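You operate a simulated robot arm through the tools that you are given. There is no shell and no other tool.

You run a simulated robot arm. Do the job below in one go: nothing can be reset, and whatever is moved stays where it is left.

TASK
Fold the teal T-shirt on the folding board and lay it on the pull-out shelf.
Fine: flip panels 1 and 2 before 3; each goes back flat; the T-shirt in the middle of the shelf.

The check looks at the end state, three seconds after you hand in, the way a careful person would. Anything else that was tipped, shoved, dropped, spilled or broken makes it a failure. Flat cloth is picked up by pressing the open fingertips on it (5 to 10 N) and closing them slowly along it; thin cloth reads only 2 to 8 mm in the jaws.

THE ROBOT
A 6-joint arm with a two-finger parallel gripper, fixed in place. Base frame: the origin is at the foot of the arm, x ahead of it, y to its left, z up. Lengths are in m, angles in rad, forces in N, time in s.
With the tool pointing down near the work surface it reaches from about 0.18 to 0.76 m from the base axis. Its first joint turns from -2.897 to 2.897 rad. Payload 3.91 kg.
Tool frame: the origin (TCP) lies between the finger pads and is the grasp point; the fingertips stand 0.03 m ahead of it; z points along the fingers, y is the line along which they close. Largest opening 0.11 m; finger width 0.02, thickness 0.01; the body of the gripper, 0.048 by 0.112 m, starts 0.055 m behind the TCP.
Orientation is that of the tool frame in the base frame, as a unit quaternion [x, y, z, w]. With the fingers straight down and closing along the base's y, the tool's x points along the base's -x, its y along +y and its z along -z.

THE INTERFACE
- The arm moves only by the tool move_arm. Its argument "targets" is a list of rows, each a list of 3 entries, a list of its own where there are three numbers: the shift along the tool's x, y, z in m, then the turn, a rotation vector about the tool's x, y, z in rad, then the closure, from 0 (fully open) to 1 (shut). In form: [[[dx, dy, dz], [ax, ay, az], claw], ...]. A call has 1 to 20 rows; each row is the pose to reach, as a shift and turn from the pose commanded when the call began, along the tool's axes at that moment. Rows are played at 5 a second. More than 0.05 m and 0.15 rad between two rows, or a gripper value outside its range, and nothing of the call is played. Where a pose cannot be reached the arm comes as near as it can. A force on the tool above 90 N (or 10 N above the force at the start of the call, whichever is more), or a blocked arm, ends the call early, and 0.2 s more pass. The fingers move at their own pace (about 0.045 m/s each) and stop on an object; they squeeze with about 44 N. The grip force told is the motor's: it shows also when the fingers shut on nothing. Time passes only in rows, and 0.2 s behind the last, so rows that repeat a pose let the fingers close. The reply holds the time, the measured pose of the TCP, the force on the tool along the base axes, the opening and the grip force, in the units named above and with some noise, with the torque about the TCP (base axes, N m) and any sound that the robot's microphone picked up.
- Cameras (640 x 400 px; columns grow to the right, rows downward): "scene" is fixed at [0.2284, -0.6553, 1.408]; the picture's right is [0.97, -0.23, 0.00], its down [-0.19, -0.82, -0.54] and it looks along [0.12, 0.53, -0.84] (base axes); focal length 214 px, centre (320, 200). "wrist" rides on the gripper at [0.071, 0.022, -0.107] in the tool frame; the picture's right is [-0.29, 0.96, 0.00], its down [-0.76, -0.23, -0.61] and it looks along [-0.58, -0.18, 0.79] (tool axes); focal length 243 px, centre (320, 200). There is no depth. A picture from a camera that has moved, and an enlarged one, comes with that camera's place and axes in the base frame and with its lens. The place of the scene camera against the robot may be out by one fixed shift of up to 0.012 m in any direction.
- get_image(camera): a new picture of that camera. No time passes.
- raise_lower(by): slides the trunk up (or, below 0, down) by that many m; the arm rides with it, the base frame stays. It gives what a move gives, with no picture.
- close_up(camera, box): a new picture of the part [left, top, right, bottom] of that camera's present view, enlarged. No time passes.
- job_done(): hands the job in; it is judged then, once.

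Nothing tells you positions but the pictures and the camera data. Unless the task says otherwise, let go and move clear before handing in.

The tools are called after "Call:" as a command line: name --argument value ..., lists and objects as JSON in quotes. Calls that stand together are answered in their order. move_arm: Moves the arm, as the interface text tells. Its arguments: {"type":"object","properties":{"targets":{"type":"array"}},"required":["targets"]} The other tools are called the same way: raise_lower (by) slides the trunk up or down; get_image (camera) takes a picture; close_up (camera, box) takes an enlarged picture of a part of a camera's view; job_done () hands the job in.

At the start:

```text
t: 0.0
eef_pos: [0.303, -0.2224, 1.2093]
ee_rot: [0.0, 1.0, 0.0, 0.0]
contact_force: [0.2, 0.1, -0.8]
moment: [-0.05, 0.0, -0.02]
opening: 0.1099
grip_force: 0.0
trunk travel left (down, up): [-0.525, 0.065]
```

scene: 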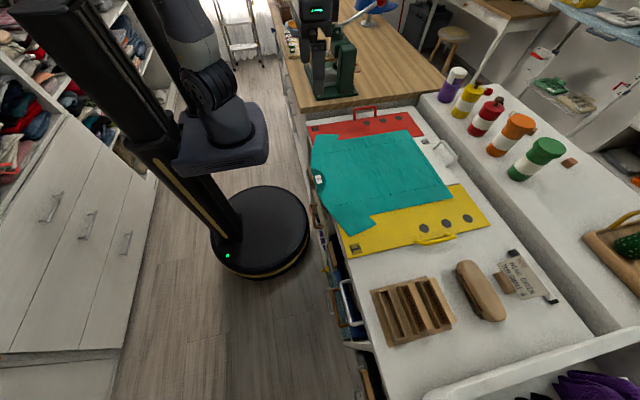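
wrist: 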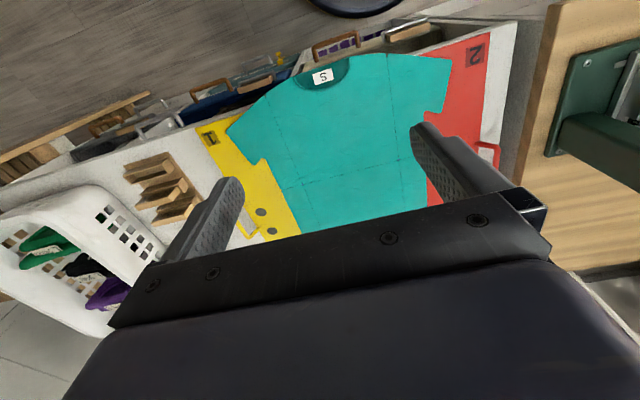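

I see the teal T-shirt lying on a folding board with a yellow panel (marked 1) on the near side and a red panel (marked 2) on the far side, all on a white counter. I'll look closer before moving anything.

Call:
close_up --camera "scene" --box '[290, 90, 510, 270]'

Call:
close_up --camera "wrist" --box '[160, 0, 560, 250]'

Call:
close_up --camera "scene" --box '[290, 230, 580, 400]'

```text
2.22 times, centred on (400, 180) of scene
camera zoom: at [0.2284, -0.6553, 1.408], right [0.97, -0.23, 0.0], down [-0.19, -0.82, -0.54], along [0.12, 0.53, -0.84], focal length 477 px, centre (142, 244)
```

zoom: 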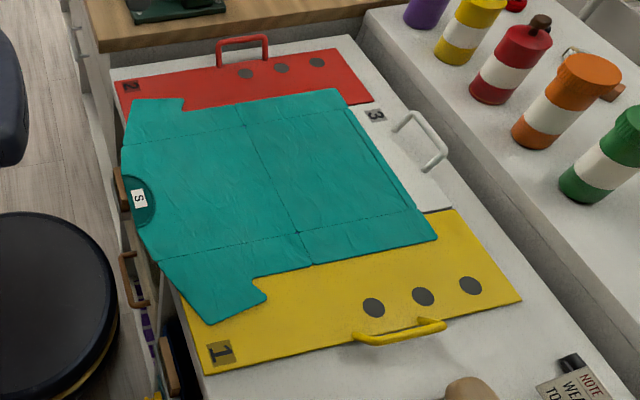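

```text
1.60 times, centred on (360, 125) of wrist
camera zoom: at [0.2316, -0.2008, 1.3175], right [0.29, 0.96, 0.0], down [0.76, -0.23, 0.61], along [0.58, -0.18, -0.79], focal length 388 px, centre (256, 320)
```

zoom: 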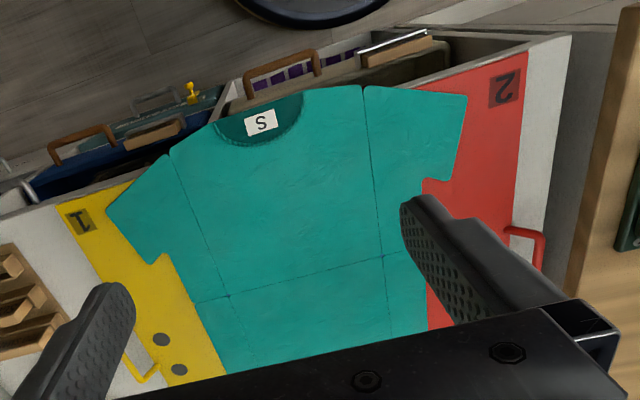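

```text
2.21 times, centred on (435, 315) of scene
camera zoom: at [0.2284, -0.6553, 1.408], right [0.97, -0.23, 0.0], down [-0.19, -0.82, -0.54], along [0.12, 0.53, -0.84], focal length 473 px, centre (66, -54)
```

zoom: 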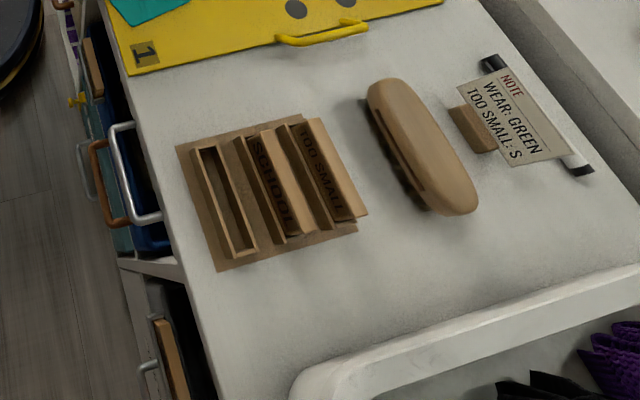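

The note reads "WEAR: GREEN / TOO SMALL: S", and I see panel 3 (white) at the hem. I need to find the pull-out shelf next, so I'm looking at the counter's front and the rest of the room.

Call:
close_up --camera "scene" --box '[290, 170, 390, 400]'

Call:
close_up --camera "wrist" --box '[0, 20, 260, 340]'

Call:
close_up --camera "scene" --box '[440, 60, 640, 185]'

Call:
close_up --camera "scene" --box '[440, 180, 640, 305]'

Call:
close_up --camera "scene" --box '[0, 0, 320, 200]'

Call:
close_up --camera "wrist" --box '[140, 20, 460, 140]'

```text
1.74 times, centred on (340, 285) of scene
camera zoom: at [0.2284, -0.6553, 1.408], right [0.97, -0.23, 0.0], down [-0.19, -0.82, -0.54], along [0.12, 0.53, -0.84], focal length 373 px, centre (285, 52)
```

zoom: 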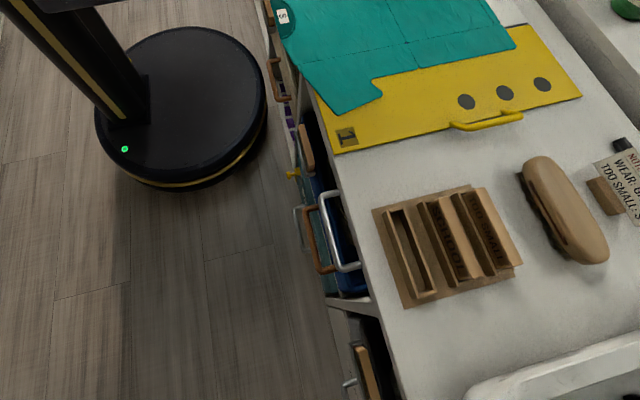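

```text
1.25 times, centred on (130, 180) of wrist
camera zoom: at [0.2316, -0.2008, 1.3175], right [0.29, 0.96, 0.0], down [0.76, -0.23, 0.61], along [0.58, -0.18, -0.79], focal length 303 px, centre (558, 225)
```

zoom: 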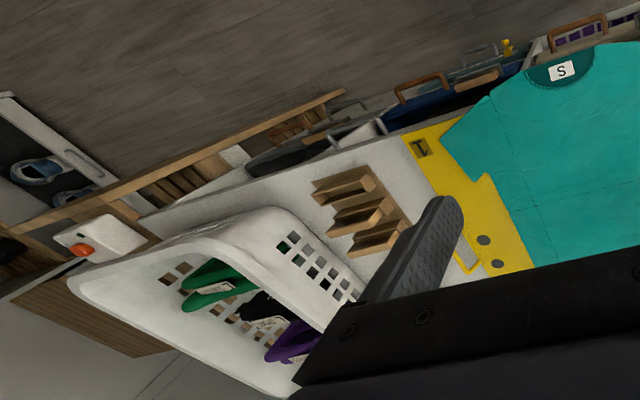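

```text
3.20 times, centred on (540, 122) of scene
camera zoom: at [0.2284, -0.6553, 1.408], right [0.97, -0.23, 0.0], down [-0.19, -0.82, -0.54], along [0.12, 0.53, -0.84], focal length 686 px, centre (-384, 448)
```

zoom: 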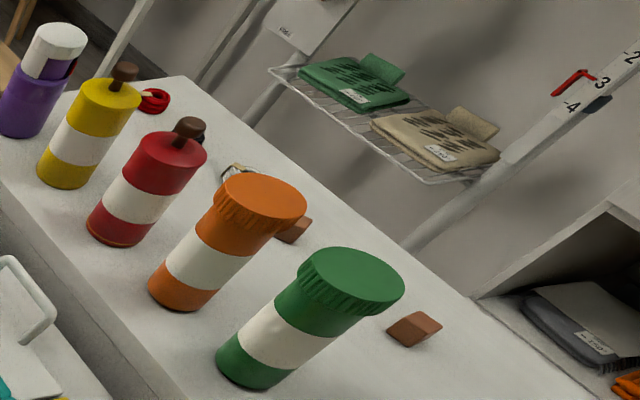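

```text
3.20 times, centred on (540, 242) of scene
camera zoom: at [0.2284, -0.6553, 1.408], right [0.97, -0.23, 0.0], down [-0.19, -0.82, -0.54], along [0.12, 0.53, -0.84], focal length 686 px, centre (-384, 64)
```

zoom: 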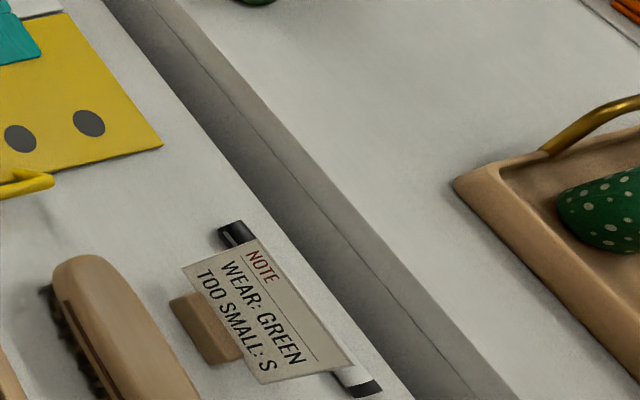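

```text
2.00 times, centred on (160, 100) of scene
camera zoom: at [0.2284, -0.6553, 1.408], right [0.97, -0.23, 0.0], down [-0.19, -0.82, -0.54], along [0.12, 0.53, -0.84], focal length 429 px, centre (640, 400)
```

zoom: 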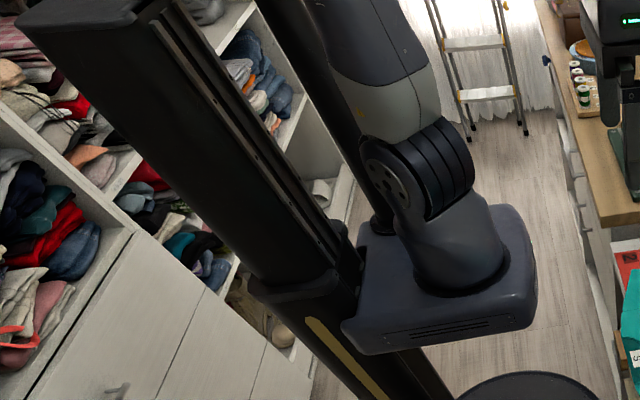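

```text
2.00 times, centred on (300, 80) of wrist
camera zoom: at [0.2316, -0.2008, 1.3175], right [0.29, 0.96, 0.0], down [0.76, -0.23, 0.61], along [0.58, -0.18, -0.79], focal length 485 px, centre (360, 440)
```

zoom: 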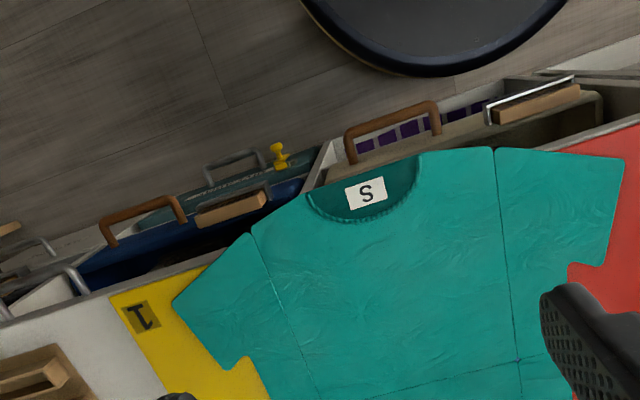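

The shirt is at about z ≈ 0.85 on the counter, and the counter front (x ≈ 0.3) has several bins and handles I can't see well. I'll swing the arm out into the aisle at the same height, turning it, so the wrist camera can view the counter front.

Call:
move_arm --targets '[[[0.02, -0.023, 0], [0, 0, -0.105], 0], [[0.04, -0.046, 0], [0, 0, -0.21], 0], [[0.06, -0.069, 0], [0, 0, -0.315], 0], [[0.08, -0.092, 0], [0, 0, -0.42], 0], [[0.1, -0.115, 0], [0, 0, -0.525], 0], [[0.12, -0.138, 0], [0, 0, -0.63], 0], [[0.14, -0.161, 0], [0, 0, -0.735], 0], [[0.16, -0.184, 0], [0, 0, -0.84], 0], [[0.18, -0.207, 0], [0, 0, -0.945], 0], [[0.2, -0.23, 0], [0, 0, -1.05], 0]]'

Call:
get_image --camera "wrist"

Call:
get_image --camera "scene"

```text
t: 2.2
eef_pos: [0.0995, -0.4529, 1.2075]
ee_rot: [-0.502, 0.865, 0.0, 0.001]
contact_force: [-0.1, 0.8, 0.8]
moment: [0.0, -0.02, 0.0]
opening: 0.1099
grip_force: 0.0
trunk travel left (down, up): [-0.525, 0.065]
```

```text
taken
camera wrist: at [0.0461, -0.5055, 1.3157], right [-0.69, 0.73, 0.0], down [0.58, 0.54, 0.61], along [0.44, 0.42, -0.79], focal length 243 px, centre (320, 200)
```

wrist: 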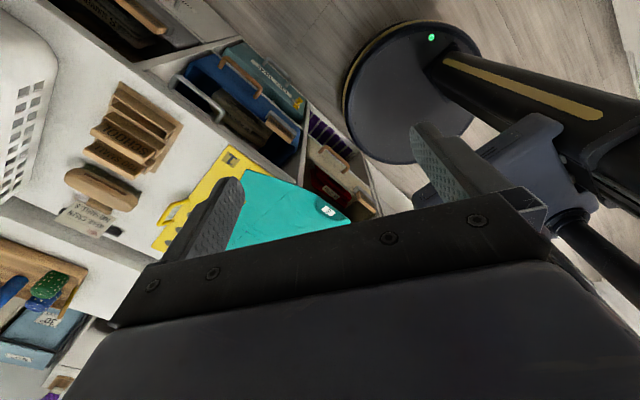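

```text
taken
```

scene: 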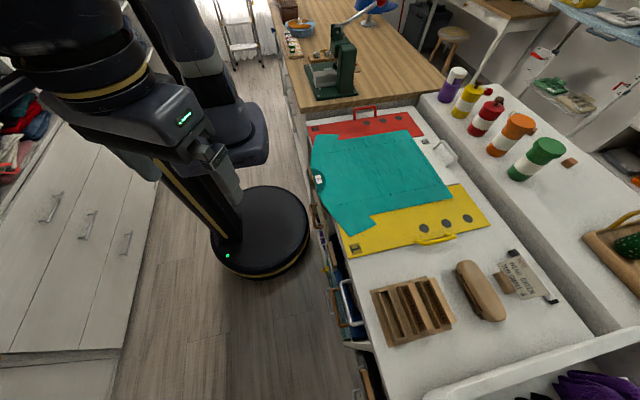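

Call:
close_up --camera "wrist" --box '[140, 30, 400, 220]'

Call:
close_up --camera "wrist" --box '[0, 0, 200, 130]'

```text
2.11 times, centred on (270, 125) of wrist
camera zoom: at [0.0461, -0.5055, 1.3157], right [-0.69, 0.73, 0.0], down [0.58, 0.54, 0.61], along [0.44, 0.42, -0.79], focal length 511 px, centre (425, 358)
```

zoom: 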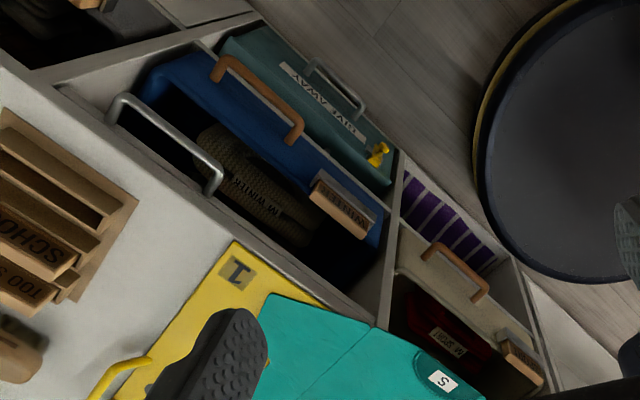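

```text
3.08 times, centred on (100, 65) of wrist
camera zoom: at [0.0461, -0.5055, 1.3157], right [-0.69, 0.73, 0.0], down [0.58, 0.54, 0.61], along [0.44, 0.42, -0.79], focal length 746 px, centre (997, 615)
```

zoom: 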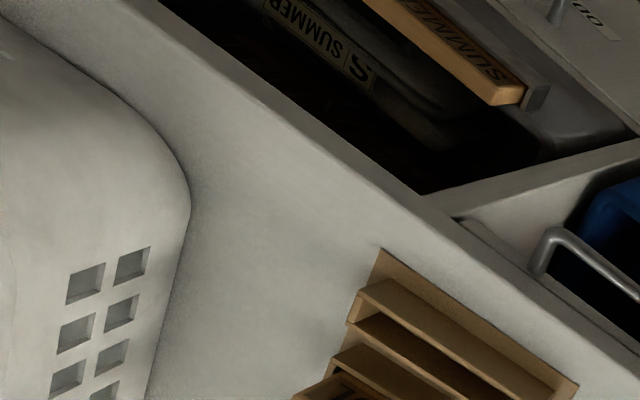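

Below the countertop there are compartments with bins (blue "WINTER", teal "GIVE AWAY", beige, a grey "SUMMER"), and a silver bar handle just under the top at about y ≈ -0.6 that may be the pull-out shelf. I'll lower the trunk, clear of everything in the aisle, for a flatter view.

Call:
raise_lower --by -0.25

Call:
get_image --camera "wrist"

Call:
get_image --camera "scene"

```text
t: 4.8
eef_pos: [0.1012, -0.4523, 0.9587]
ee_rot: [-0.5, 0.866, 0.0, -0.001]
contact_force: [1.3, 0.0, 0.2]
moment: [0.0, 0.0, -0.03]
opening: 0.1102
grip_force: 0.0
trunk travel left (down, up): [-0.275, 0.315]
```

```text
taken
camera wrist: at [0.0465, -0.5048, 1.0661], right [-0.69, 0.73, 0.0], down [0.58, 0.54, 0.61], along [0.44, 0.42, -0.79], focal length 243 px, centre (320, 200)
```

wrist: 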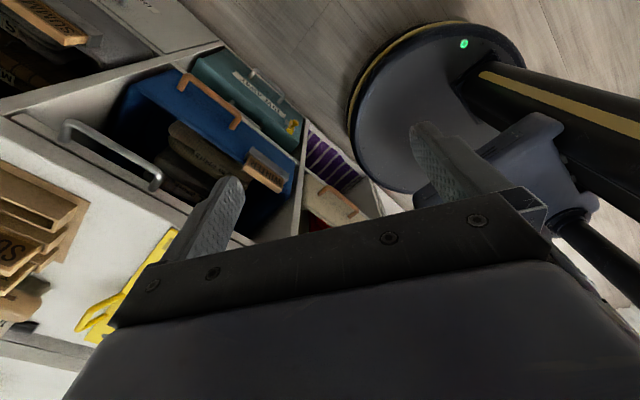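

```text
taken
```

scene: 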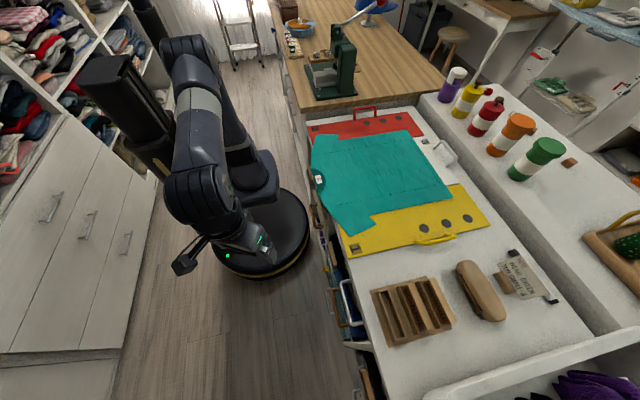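

Call:
close_up --camera "wrist" --box '[0, 20, 380, 250]'

Call:
close_up --camera "wrist" --box '[0, 90, 200, 220]'

Call:
close_up --camera "scene" --box '[300, 180, 400, 400]'

```text
1.68 times, centred on (190, 135) of wrist
camera zoom: at [0.0465, -0.5048, 1.0661], right [-0.69, 0.73, 0.0], down [0.58, 0.54, 0.61], along [0.44, 0.42, -0.79], focal length 409 px, centre (539, 310)
```

zoom: 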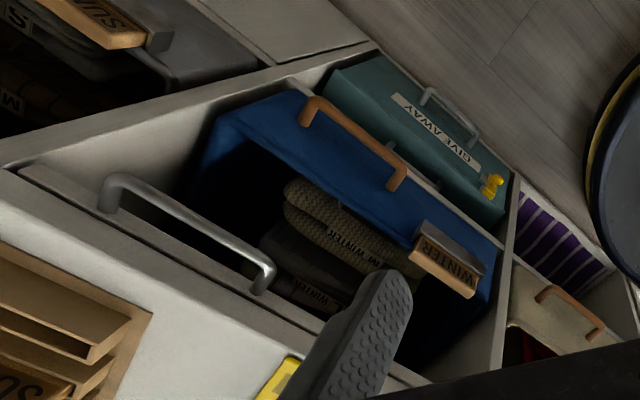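

```text
3.08 times, centred on (100, 155) of wrist
camera zoom: at [0.0465, -0.5048, 1.0661], right [-0.69, 0.73, 0.0], down [0.58, 0.54, 0.61], along [0.44, 0.42, -0.79], focal length 746 px, centre (997, 338)
```

zoom: 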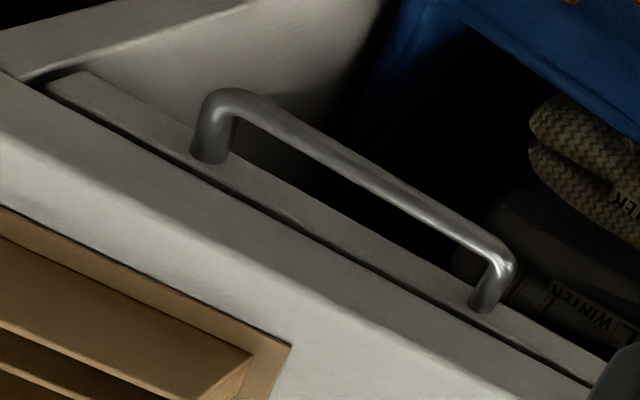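

```text
1.82 times, centred on (350, 290) of scene
camera zoom: at [0.2284, -0.6553, 1.408], right [0.97, -0.23, 0.0], down [-0.19, -0.82, -0.54], along [0.12, 0.53, -0.84], focal length 390 px, centre (266, 36)
```

zoom: 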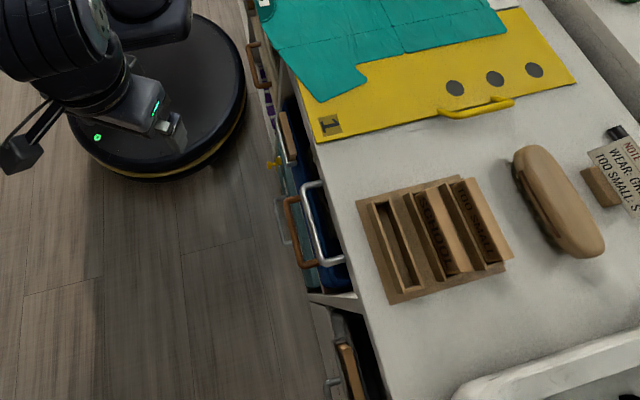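

The pull-out shelf is the pale slab just under the countertop with the silver bar handle (roughly x ≈ 0.31, y ≈ -0.59, z ≈ 0.80), still pushed in above the blue bin. I'll move over the handle at a safe height, with the closing direction along base x, to get a close measuring view.

Call:
move_arm --targets '[[[0.003, -0.042, 0], [0, 0, -0.087], 0], [[0.006, -0.083, 0], [0, 0, -0.174], 0], [[0.009, -0.125, 0], [0, 0, -0.26], 0], [[0.012, -0.166, 0], [0, 0, -0.347], 0], [[0.015, -0.208, 0], [0, 0, -0.434], 0], [[0.018, -0.229, 0], [0, 0, -0.521], 0], [[0.018, -0.229, 0], [0, 0, -0.521], 0.3]]'

Call:
get_image --camera "wrist"

Call:
get_image --camera "scene"

```text
t: 6.4
eef_pos: [0.2872, -0.5829, 0.9471]
ee_rot: [0.707, -0.707, 0.005, 0.003]
contact_force: [0.0, 0.0, -0.2]
moment: [0.02, -0.01, 0.0]
opening: 0.077
grip_force: 0.1
out of reach, approached as far as the arm can: row 6, 7
trunk travel left (down, up): [-0.275, 0.315]
```

```text
taken
camera wrist: at [0.2652, -0.6531, 1.0542], right [-0.96, 0.29, -0.01], down [0.23, 0.77, 0.6], along [0.18, 0.57, -0.8], focal length 243 px, centre (320, 200)
```

wrist: 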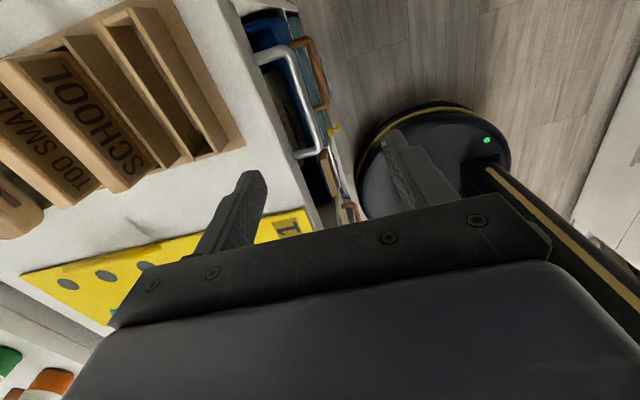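

```text
taken
```

scene: 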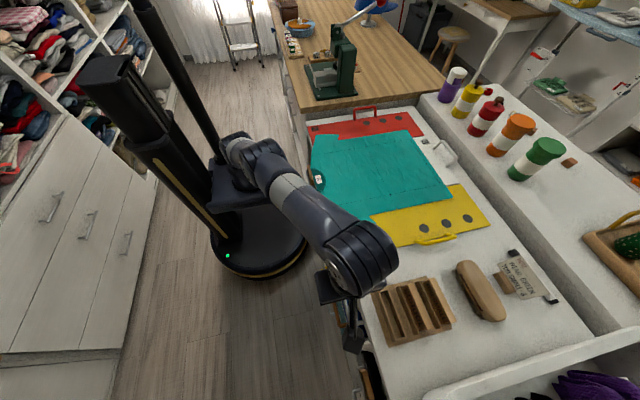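

The trunk is too low for that reach with the tool down, so the arm stopped short but touched nothing. I'll take a close look at the handle from here, then raise the trunk.

Call:
close_up --camera "wrist" --box '[180, 0, 420, 240]'

Call:
raise_lower --by 0.25

Call:
close_up --camera "wrist" --box '[180, 0, 420, 240]'

```text
1.67 times, centred on (300, 120) of wrist
camera zoom: at [0.2652, -0.6531, 1.0542], right [-0.96, 0.29, -0.01], down [0.23, 0.77, 0.6], along [0.18, 0.57, -0.8], focal length 404 px, centre (353, 333)
```

zoom: 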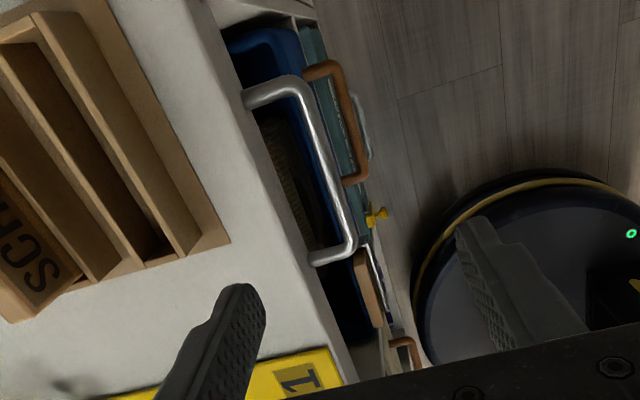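

```text
t: 9.0
eef_pos: [0.2866, -0.582, 1.1971]
ee_rot: [-0.707, 0.707, -0.005, -0.003]
contact_force: [-0.4, -0.4, 0.3]
moment: [0.01, 0.02, 0.02]
opening: 0.0769
grip_force: 0.0
trunk travel left (down, up): [-0.525, 0.065]
```

```text
1.67 times, centred on (300, 120) of wrist
camera zoom: at [0.265, -0.6533, 1.3042], right [-0.96, 0.29, -0.01], down [0.23, 0.77, 0.6], along [0.18, 0.57, -0.8], focal length 404 px, centre (353, 333)
```

zoom: 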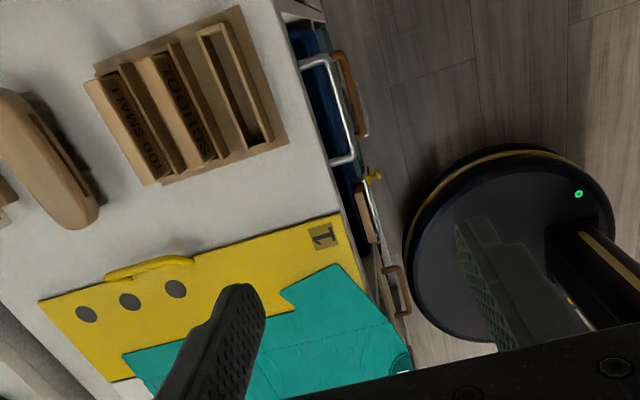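

From the two views the handle bar runs along y from -0.64 to -0.544 at x ≈ 0.302, z ≈ 0.80, with the shelf face at x ≈ 0.330 and the countertop at z ≈ 0.84. I'll send a null move to see which pose counts as commanded, narrowing the fingers at the same time.

Call:
move_arm --targets '[[[0, 0, 0], [0, 0, 0], 0.78], [[0, 0, 0], [0, 0, 0], 0.78], [[0, 0, 0], [0, 0, 0], 0.78]]'

```text
t: 9.8
eef_pos: [0.2869, -0.5815, 1.1968]
ee_rot: [-0.707, 0.707, -0.004, -0.003]
contact_force: [0.5, 0.4, -0.5]
moment: [-0.03, 0.01, -0.05]
opening: 0.0242
grip_force: 0.2
trunk travel left (down, up): [-0.525, 0.065]
```

The commanded pose matches the measured one. Now I'll descend to just above the handle (fingertips about 3 cm above the bar) and check alignment with the wrist camera.

Call:
move_arm --targets '[[[-0.0013, -0.002, 0.045], [0, -0.002, 0], 0.78], [[-0.0026, -0.004, 0.09], [0, -0.004, 0], 0.78], [[-0.004, -0.006, 0.135], [0, -0.006, 0], 0.78], [[-0.0055, -0.008, 0.18], [0, -0.008, 0], 0.78], [[-0.007, -0.011, 0.23], [0, -0.01, 0], 0.78], [[-0.0085, -0.013, 0.275], [0, -0.01, 0], 0.78], [[-0.0097, -0.0147, 0.325], [0, -0.01, 0], 0.78], [[-0.0097, -0.0147, 0.325], [0, -0.01, 0], 0.78]]'

Call:
get_image --camera "wrist"

Call:
close_up --camera "wrist" --box '[220, 60, 420, 220]'

Call:
close_up --camera "scene" --box '[280, 180, 480, 400]'

```text
refused: row 5 steps farther than a row can; nothing moved
```

```text
taken
camera wrist: at [0.265, -0.6532, 1.3043], right [-0.96, 0.29, -0.01], down [0.23, 0.77, 0.6], along [0.18, 0.57, -0.8], focal length 243 px, centre (320, 200)
```

wrist: 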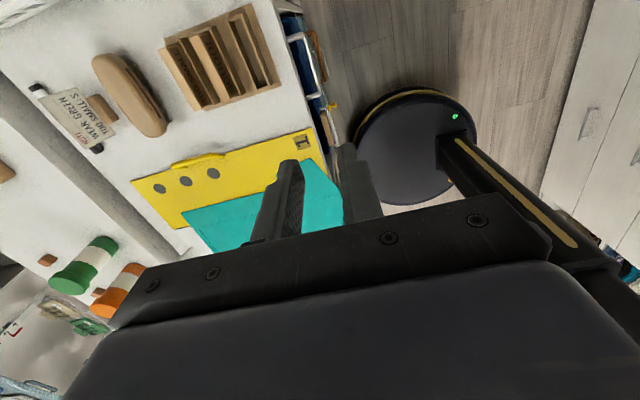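

```text
2.50 times, centred on (320, 140) of wrist
camera zoom: at [0.265, -0.6532, 1.3043], right [-0.96, 0.29, -0.01], down [0.23, 0.77, 0.6], along [0.18, 0.57, -0.8], focal length 606 px, centre (320, 350)
```

zoom: 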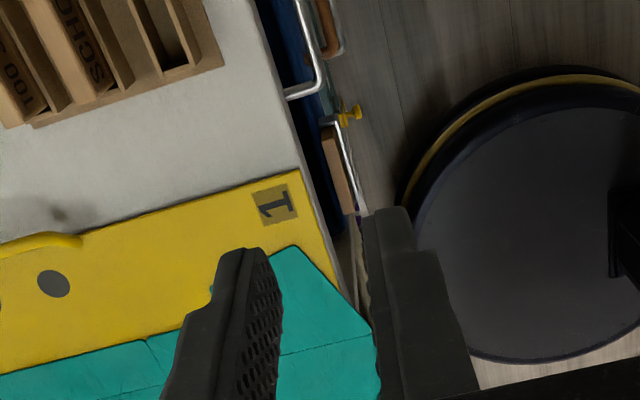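

```text
1.82 times, centred on (380, 290) of scene
camera zoom: at [0.2284, -0.6553, 1.408], right [0.97, -0.23, 0.0], down [-0.19, -0.82, -0.54], along [0.12, 0.53, -0.84], focal length 390 px, centre (211, 36)
```

zoom: 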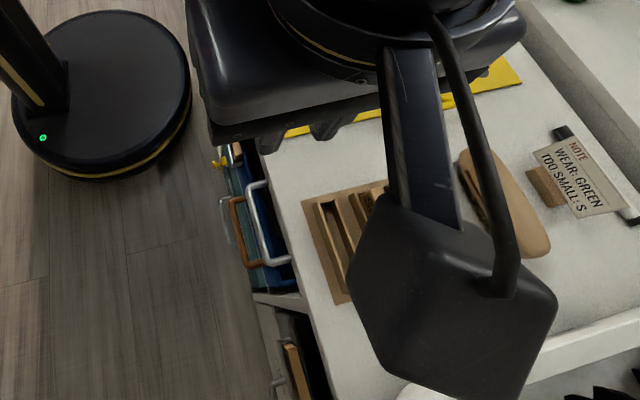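

One row was slightly too long, so nothing moved. I'll resend the descent with smaller steps.

Call:
move_arm --targets '[[[-0.0013, -0.002, 0.042], [0, -0.002, 0], 0.78], [[-0.0026, -0.004, 0.084], [0, -0.004, 0], 0.78], [[-0.004, -0.006, 0.126], [0, -0.006, 0], 0.78], [[-0.0053, -0.008, 0.168], [0, -0.008, 0], 0.78], [[-0.0065, -0.0105, 0.21], [0, -0.01, 0], 0.78], [[-0.008, -0.0125, 0.252], [0, -0.01, 0], 0.78], [[-0.0092, -0.0146, 0.294], [0, -0.01, 0], 0.78], [[-0.0097, -0.0147, 0.325], [0, -0.01, 0], 0.78], [[-0.0097, -0.0147, 0.325], [0, -0.01, 0], 0.78]]'

Call:
get_image --camera "wrist"

Call:
close_up --camera "wrist" --box '[220, 60, 420, 220]'

Call:
close_up --camera "scene" --box '[280, 180, 480, 400]'

```text
t: 11.8
eef_pos: [0.3037, -0.5738, 0.8695]
ee_rot: [0.707, -0.707, 0.001, -0.001]
contact_force: [0.2, 0.3, -0.2]
moment: [-0.02, -0.01, -0.02]
opening: 0.0241
grip_force: 0.0
trunk travel left (down, up): [-0.525, 0.065]
```

```text
taken
camera wrist: at [0.2811, -0.6464, 0.9763], right [-0.96, 0.29, 0.0], down [0.23, 0.76, 0.61], along [0.18, 0.58, -0.79], focal length 243 px, centre (320, 200)
```

wrist: 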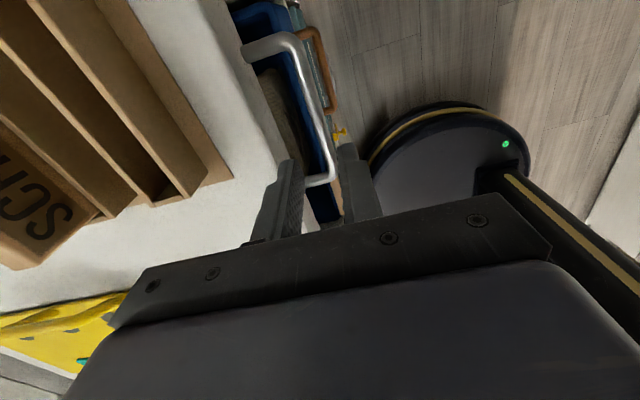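

```text
2.50 times, centred on (320, 140) of wrist
camera zoom: at [0.2811, -0.6464, 0.9763], right [-0.96, 0.29, 0.0], down [0.23, 0.76, 0.61], along [0.18, 0.58, -0.79], focal length 606 px, centre (320, 350)
```

zoom: 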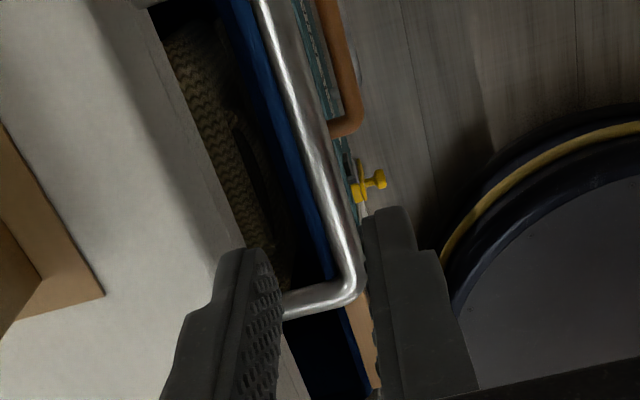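

```text
1.82 times, centred on (380, 290) of scene
camera zoom: at [0.2284, -0.6553, 1.408], right [0.97, -0.23, 0.0], down [-0.19, -0.82, -0.54], along [0.12, 0.53, -0.84], focal length 390 px, centre (211, 36)
```

zoom: 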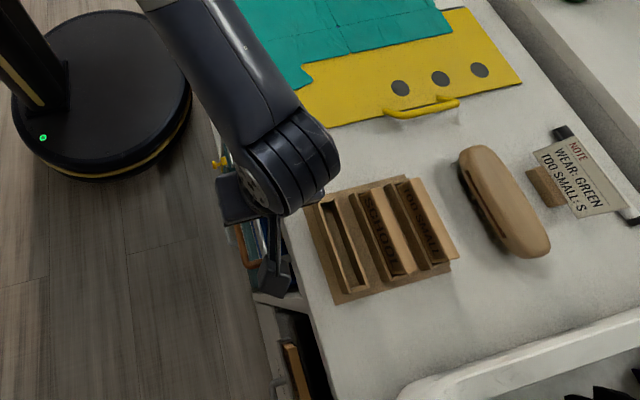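

The fingers straddle the bar correctly in x and clear the handle's leg in y. I'll lean the tool back 0.2 rad so the fingers stay away from the countertop edge, descend onto the bar, and check.

Call:
move_arm --targets '[[[0.0012, 0.0052, 0], [0.1, 0, 0], 0.82], [[0.0012, 0.0052, 0], [0.2, 0, 0], 0.82], [[0.0012, 0.0052, 0.02], [0.2, 0, 0], 0.82], [[0.0012, 0.0052, 0.04], [0.2, 0, 0], 0.82], [[0.0012, 0.0052, 0.0545], [0.2, 0, 0], 0.82], [[0.0012, 0.0052, 0.0545], [0.2, 0, 0], 0.82]]'

Call:
close_up --camera "wrist" --box '[220, 60, 420, 220]'

```text
t: 13.2
eef_pos: [0.2972, -0.5771, 0.8175]
ee_rot: [0.704, -0.703, 0.072, -0.072]
contact_force: [0.1, 1.0, 0.2]
moment: [0.02, 0.01, 0.05]
opening: 0.0199
grip_force: 0.1
trunk travel left (down, up): [-0.525, 0.065]
```

```text
2.50 times, centred on (320, 140) of wrist
camera zoom: at [0.2558, -0.6489, 0.9178], right [-0.94, 0.29, -0.19], down [0.1, 0.76, 0.64], along [0.33, 0.58, -0.74], focal length 606 px, centre (320, 350)
```

zoom: 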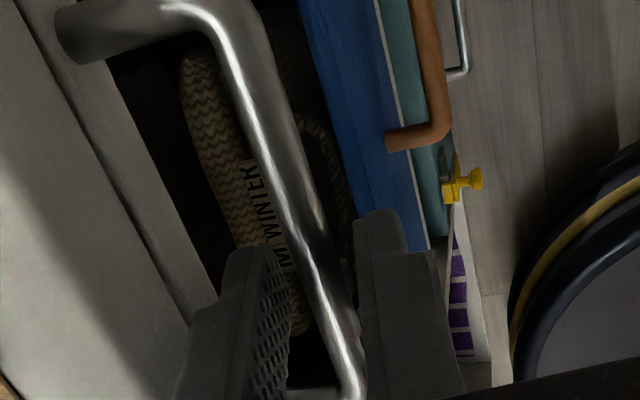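

The bar is between the fingers with no contact force. I'll close on it now.

Call:
move_arm --targets '[[[0, 0, 0], [0, 0, 0], 0.9], [[0, 0, 0], [0, 0, 0], 1.0], [[0, 0, 0], [0, 0, 0], 1.0], [[0, 0, 0], [0, 0, 0], 1.0]]'

Call:
get_image --camera "wrist"

```text
t: 14.2
eef_pos: [0.2971, -0.5771, 0.8178]
ee_rot: [0.704, -0.703, 0.072, -0.072]
contact_force: [-8.0, 0.3, -2.8]
moment: [-0.32, 0.16, -0.02]
opening: 0.0098
grip_force: 44.5
trunk travel left (down, up): [-0.525, 0.065]
```

```text
taken
camera wrist: at [0.2546, -0.649, 0.9175], right [-0.94, 0.29, -0.19], down [0.1, 0.76, 0.64], along [0.33, 0.58, -0.74], focal length 243 px, centre (320, 200)
```

wrist: 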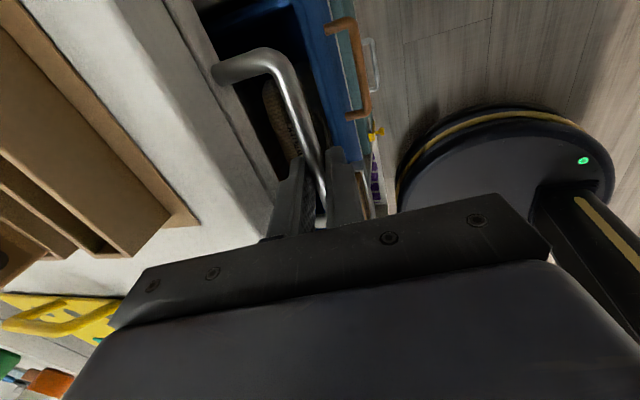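

The bar is firmly held (opening 9.8 mm, 44 N). Now I'll pull the shelf straight out along -x, watching the force.

Call:
move_arm --targets '[[[0, 0.0098, -0.002], [0, 0, 0], 1], [[0, 0.0196, -0.004], [0, 0, 0], 1], [[0, 0.0294, -0.006], [0, 0, 0], 1], [[0, 0.0392, -0.008], [0, 0, 0], 1], [[0, 0.049, -0.01], [0, 0, 0], 1], [[0, 0.0588, -0.012], [0, 0, 0], 1], [[0, 0.0686, -0.0139], [0, 0, 0], 1], [[0, 0.0784, -0.0159], [0, 0, 0], 1], [[0, 0.0882, -0.0179], [0, 0, 0], 1], [[0, 0.098, -0.0199], [0, 0, 0], 1]]'

Call:
get_image --camera "wrist"

Call:
get_image --camera "scene"

```text
t: 16.4
eef_pos: [0.2263, -0.5806, 0.8195]
ee_rot: [-0.694, 0.715, -0.058, 0.065]
contact_force: [2.7, 28.2, -14.5]
moment: [0.27, 0.05, 0.98]
opening: 0.0102
grip_force: 45.6
out of reach, approached as far as the arm can: row 5, 6, 7, 8, 9, 10
trunk travel left (down, up): [-0.525, 0.065]
```

```text
taken
camera wrist: at [0.1841, -0.6529, 0.9203], right [-0.93, 0.32, -0.16], down [0.14, 0.75, 0.65], along [0.33, 0.58, -0.75], focal length 243 px, centre (320, 200)
```

wrist: 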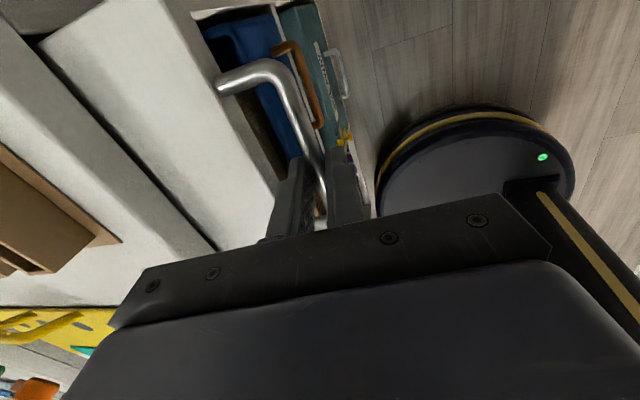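

```text
taken
```

scene: 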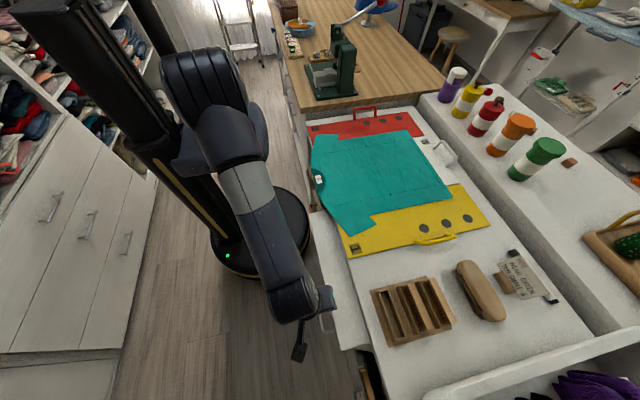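

The shelf is out about 7 cm, but the wrist hit a turning limit: this yaw is nearly 160° from the arm's direction. I'll let go of the bar, back straight off, level the tool, and then turn the gripper half a turn the other way to re-grip comfortably.

Call:
move_arm --targets '[[[0, 0, 0], [0, 0, 0], 0.75], [[0, 0, 0], [0, 0, 0], 0.75], [[0, 0, 0], [0, 0, 0], 0.75], [[0, 0, -0.03], [0, 0, 0], 0.75], [[0, 0, -0.06], [0, 0, 0], 0.75], [[0, 0, -0.09], [0, 0, 0], 0.75], [[0, 0, -0.12], [0, 0, 0], 0.75], [[0, 0, -0.16], [-0.087, 0, 0], 0.75], [[0, 0, -0.2], [-0.174, 0, 0], 0.75]]'

Call:
get_image --camera "wrist"

```text
t: 18.4
eef_pos: [0.1881, -0.5814, 1.0188]
ee_rot: [0.707, -0.707, 0.01, -0.01]
contact_force: [1.0, -0.6, 0.1]
moment: [-0.01, 0.03, 0.03]
opening: 0.0273
grip_force: 0.0
out of reach, approached as far as the arm can: row 4, 5, 6, 7
trunk travel left (down, up): [-0.525, 0.065]
```

```text
taken
camera wrist: at [0.1636, -0.6533, 1.1258], right [-0.96, 0.29, -0.03], down [0.21, 0.76, 0.61], along [0.2, 0.58, -0.79], focal length 243 px, centre (320, 200)
```

wrist: 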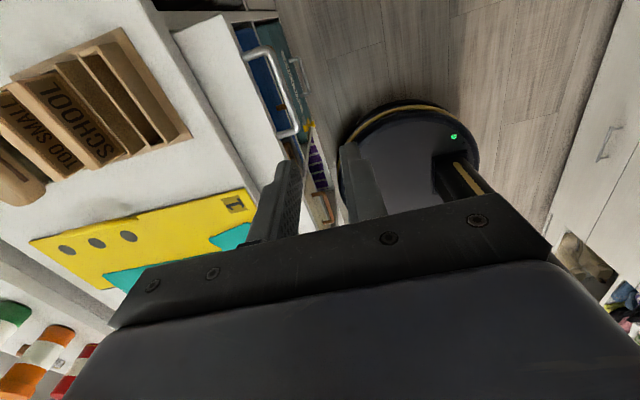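

Clear of the handle. Now I'll turn the gripper half a turn in place (fingertips at z ≈ 0.99, nothing nearby).

Call:
move_arm --targets '[[[0, 0, 0], [0, 0, 0.149], 0.75], [[0, 0, 0], [0, 0, 0.298], 0.75], [[0, 0, 0], [0, 0, 0.447], 0.75], [[0, 0, 0], [0, 0, 0.596], 0.75], [[0, 0, 0], [0, 0, 0.745], 0.75], [[0, 0, 0], [0, 0, 0.894], 0.75], [[0, 0, 0], [0, 0, 1.043], 0.75], [[0, 0, 0], [0, 0, 1.192], 0.75], [[0, 0, 0], [0, 0, 1.341], 0.75], [[0, 0, 0], [0, 0, 1.49], 0.75], [[0, 0, 0], [0, 0, 1.639], 0.75], [[0, 0, 0], [0, 0, 1.788], 0.75], [[0, 0, 0], [0, 0, 1.937], 0.75], [[0, 0, 0], [0, 0, 2.086], 0.75], [[0, 0, 0], [0, 0, 2.235], 0.75], [[0, 0, 0], [0, 0, 2.384], 0.75], [[0, 0, 0], [0, 0, 2.533], 0.75], [[0, 0, 0], [0, 0, 2.682], 0.75], [[0, 0, 0], [0, 0, 2.831], 0.75], [[0, 0, 0], [0, 0, 2.98], 0.75]]'

```text
t: 22.6
eef_pos: [0.1887, -0.5832, 1.0191]
ee_rot: [0.649, 0.761, 0.009, 0.012]
contact_force: [-0.5, 0.6, 0.0]
moment: [0.01, -0.03, 0.02]
opening: 0.0275
grip_force: 0.0
trunk travel left (down, up): [-0.525, 0.065]
```

Call:
move_arm --targets '[[[0, 0, 0], [0, 0, 0.08], 0.75], [[0, 0, 0], [0, 0, 0.159], 0.75], [[0, 0, 0], [0, 0, 0.159], 0.75]]'

Call:
get_image --camera "wrist"

Call:
get_image --camera "scene"

```text
t: 23.4
eef_pos: [0.1887, -0.5835, 1.018]
ee_rot: [0.707, 0.707, 0.01, 0.011]
contact_force: [0.4, 0.5, 0.0]
moment: [0.0, 0.02, -0.02]
opening: 0.0277
grip_force: 0.1
trunk travel left (down, up): [-0.525, 0.065]
```

```text
taken
camera wrist: at [0.206, -0.5133, 1.1259], right [0.96, -0.29, 0.03], down [-0.25, -0.76, 0.6], along [-0.15, -0.58, -0.8], focal length 243 px, centre (320, 200)
```

wrist: 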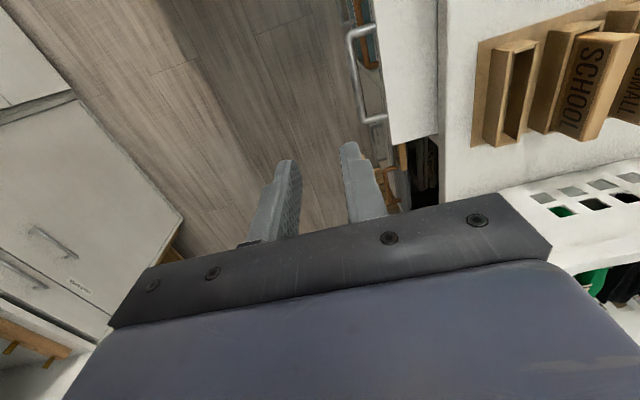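

```text
taken
```

scene: 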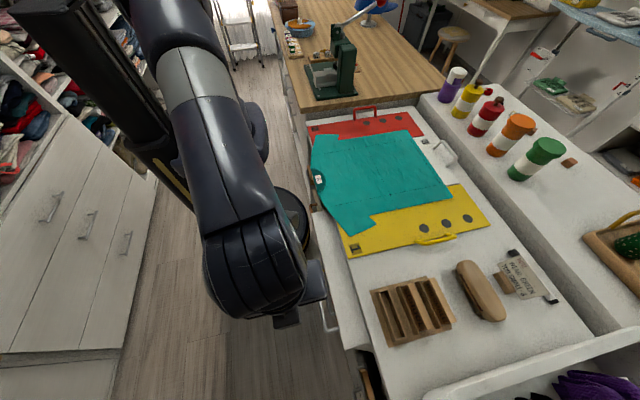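

The shelf is out about 6 cm; the bar now sits at x ≈ 0.24, y from -0.636 to -0.546. I'll level the tool and go down to just above the bar to verify.

Call:
move_arm --targets '[[[-0.001, 0.009, 0.03], [0.006, 0, 0], 0.82], [[-0.002, 0.018, 0.06], [0.012, 0, 0], 0.82], [[-0.003, 0.027, 0.09], [0.018, 0, 0], 0.82], [[-0.004, 0.036, 0.12], [0.024, 0, 0], 0.82], [[-0.006, 0.0463, 0.155], [0.03, 0, 0], 0.82], [[-0.006, 0.0463, 0.155], [0.03, 0, 0], 0.82]]'

Call:
get_image --camera "wrist"

Call:
close_up --camera "wrist" --box '[220, 60, 420, 220]'

```text
t: 24.8
eef_pos: [0.2384, -0.5873, 0.8651]
ee_rot: [0.707, 0.707, 0.001, 0.0]
contact_force: [-0.2, -0.4, 0.3]
moment: [0.03, 0.02, -0.01]
opening: 0.02
grip_force: 0.1
trunk travel left (down, up): [-0.525, 0.065]
```

```text
taken
camera wrist: at [0.2601, -0.5172, 0.9721], right [0.96, -0.29, 0.0], down [-0.23, -0.76, 0.61], along [-0.18, -0.58, -0.79], focal length 243 px, centre (320, 200)
```

wrist: 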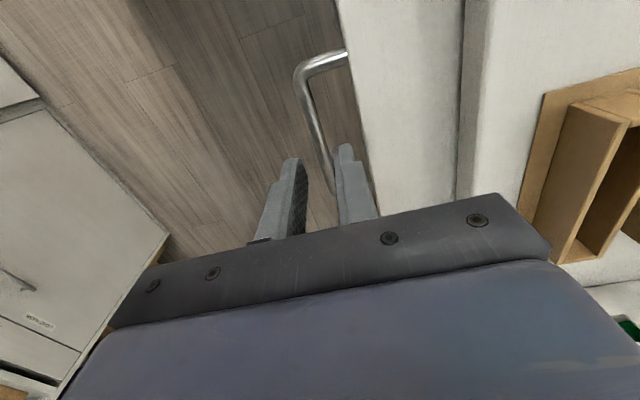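

```text
2.50 times, centred on (320, 140) of wrist
camera zoom: at [0.2601, -0.5172, 0.9721], right [0.96, -0.29, 0.0], down [-0.23, -0.76, 0.61], along [-0.18, -0.58, -0.79], focal length 606 px, centre (320, 350)
```

zoom: 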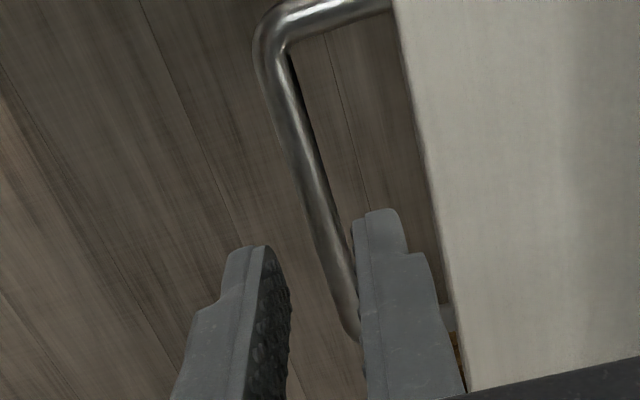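

The bar is centered between the fingers to within a couple of millimetres. Descending and closing on it.

Call:
move_arm --targets '[[[0, -0.0016, 0.02], [0, 0, 0], 0.82], [[0, -0.0016, 0.04], [0, 0, 0], 0.82], [[0, -0.0016, 0.05], [0, 0, 0], 0.82], [[0, -0.0016, 0.05], [0, 0, 0], 0.9], [[0, -0.0016, 0.05], [0, 0, 0], 1], [[0, -0.0016, 0.05], [0, 0, 0], 1], [[0, -0.0016, 0.05], [0, 0, 0], 1]]'

Call:
close_up --camera "wrist" --box '[220, 60, 420, 220]'

```text
t: 26.4
eef_pos: [0.2369, -0.5913, 0.8154]
ee_rot: [0.707, 0.708, 0.0, -0.001]
contact_force: [3.0, 0.7, -3.3]
moment: [-0.64, -0.04, -0.14]
opening: 0.01
grip_force: 45.0
trunk travel left (down, up): [-0.525, 0.065]
```

```text
2.50 times, centred on (320, 140) of wrist
camera zoom: at [0.2592, -0.52, 0.9226], right [0.96, -0.29, 0.0], down [-0.23, -0.76, 0.61], along [-0.18, -0.58, -0.79], focal length 606 px, centre (320, 350)
```

zoom: 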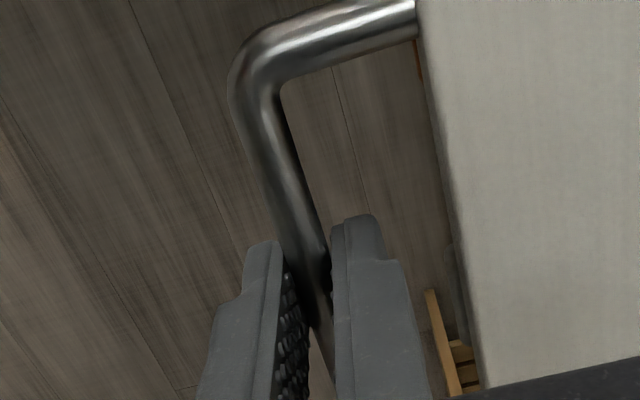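

Gripped again with low forces. Pulling the shelf out along -x.

Call:
move_arm --targets '[[[0, -0.012, 0], [0, 0, 0], 1], [[0, -0.024, 0], [0, 0, 0], 1], [[0, -0.036, 0], [0, 0, 0], 1], [[0, -0.048, 0], [0, 0, 0], 1], [[0, -0.06, 0], [0, 0, 0], 1], [[0, -0.072, 0], [0, 0, 0], 1], [[0, -0.084, 0], [0, 0, 0], 1], [[0, -0.096, 0], [0, 0, 0], 1], [[0, -0.108, 0], [0, 0, 0], 1], [[0, -0.12, 0], [0, 0, 0], 1], [[0, -0.132, 0], [0, 0, 0], 1], [[0, -0.144, 0], [0, 0, 0], 1]]'

Call:
get_image --camera "scene"

Call:
get_image --camera "wrist"

```text
t: 29.0
eef_pos: [0.0926, -0.5902, 0.8145]
ee_rot: [0.707, 0.707, -0.002, 0.001]
contact_force: [-2.1, -6.2, 17.8]
moment: [0.78, -0.05, -0.05]
opening: 0.0099
grip_force: 45.1
trunk travel left (down, up): [-0.525, 0.065]
```

```text
taken
```

scene: 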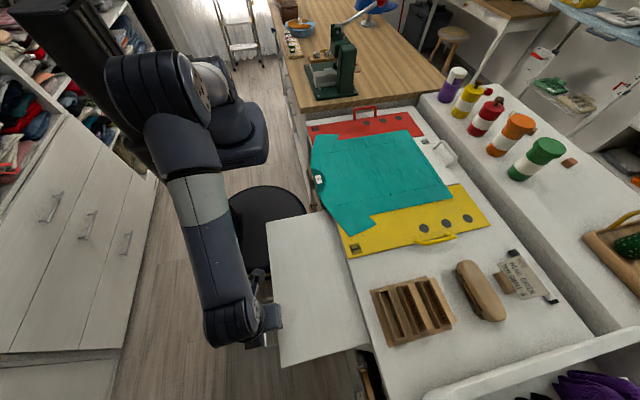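

```text
taken
camera wrist: at [0.1143, -0.5198, 0.9224], right [0.96, -0.29, 0.0], down [-0.23, -0.76, 0.61], along [-0.18, -0.58, -0.79], focal length 243 px, centre (320, 200)
```

wrist: 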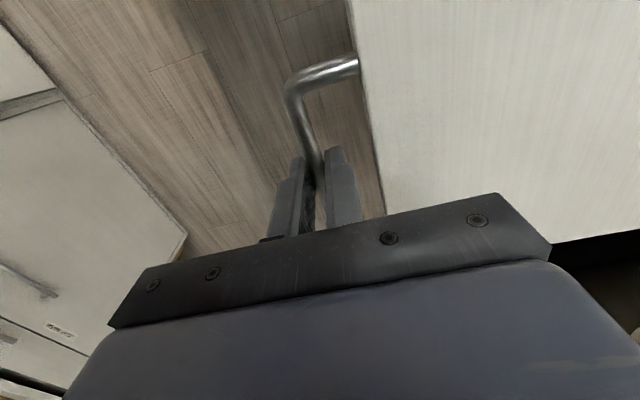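

The shelf is sliding out well (about 21 cm out now). I'll pull further in slow steps to find its end of travel.

Call:
move_arm --targets '[[[0, -0.006, 0], [0, 0, 0], 1], [[0, -0.012, 0], [0, 0, 0], 1], [[0, -0.018, 0], [0, 0, 0], 1], [[0, -0.024, 0], [0, 0, 0], 1], [[0, -0.03, 0], [0, 0, 0], 1], [[0, -0.036, 0], [0, 0, 0], 1], [[0, -0.042, 0], [0, 0, 0], 1]]'

Call:
get_image --camera "scene"

```text
t: 30.6
eef_pos: [0.0512, -0.5898, 0.8159]
ee_rot: [0.707, 0.708, -0.002, 0.001]
contact_force: [1.9, -18.7, 21.9]
moment: [0.26, -0.02, -0.09]
opening: 0.0097
grip_force: 45.1
trunk travel left (down, up): [-0.525, 0.065]
```

```text
taken
```

scene: 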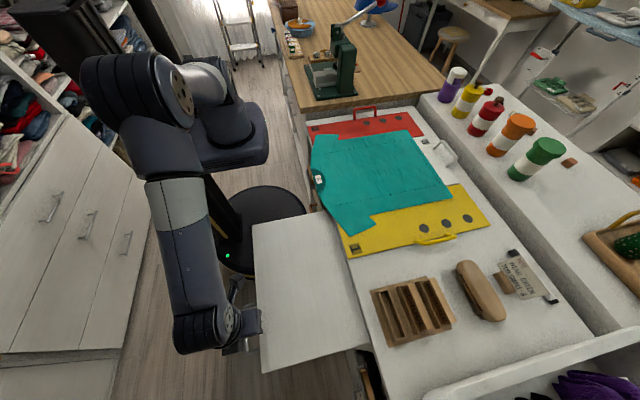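

Call:
move_arm --targets '[[[0, -0.006, 0], [0, 0, 0], 1], [[0, -0.012, 0], [0, 0, 0], 1], [[0, -0.018, 0], [0, 0, 0], 1], [[0, -0.024, 0], [0, 0, 0], 1], [[0, -0.03, 0], [0, 0, 0], 1], [[0, -0.036, 0], [0, 0, 0], 1], [[0, -0.042, 0], [0, 0, 0], 1]]'

Call:
get_image --camera "scene"

```text
t: 32.2
eef_pos: [0.0064, -0.5906, 0.8155]
ee_rot: [0.707, 0.707, -0.001, 0.002]
contact_force: [0.9, -12.1, 23.9]
moment: [-0.12, -0.03, -0.05]
opening: 0.0098
grip_force: 45.1
trunk travel left (down, up): [-0.525, 0.065]
```

```text
taken
```

scene: 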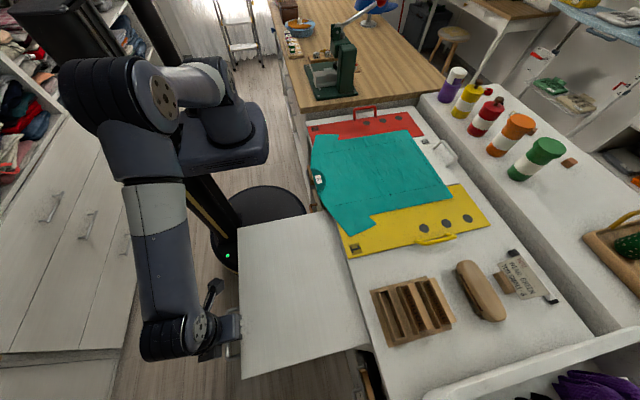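

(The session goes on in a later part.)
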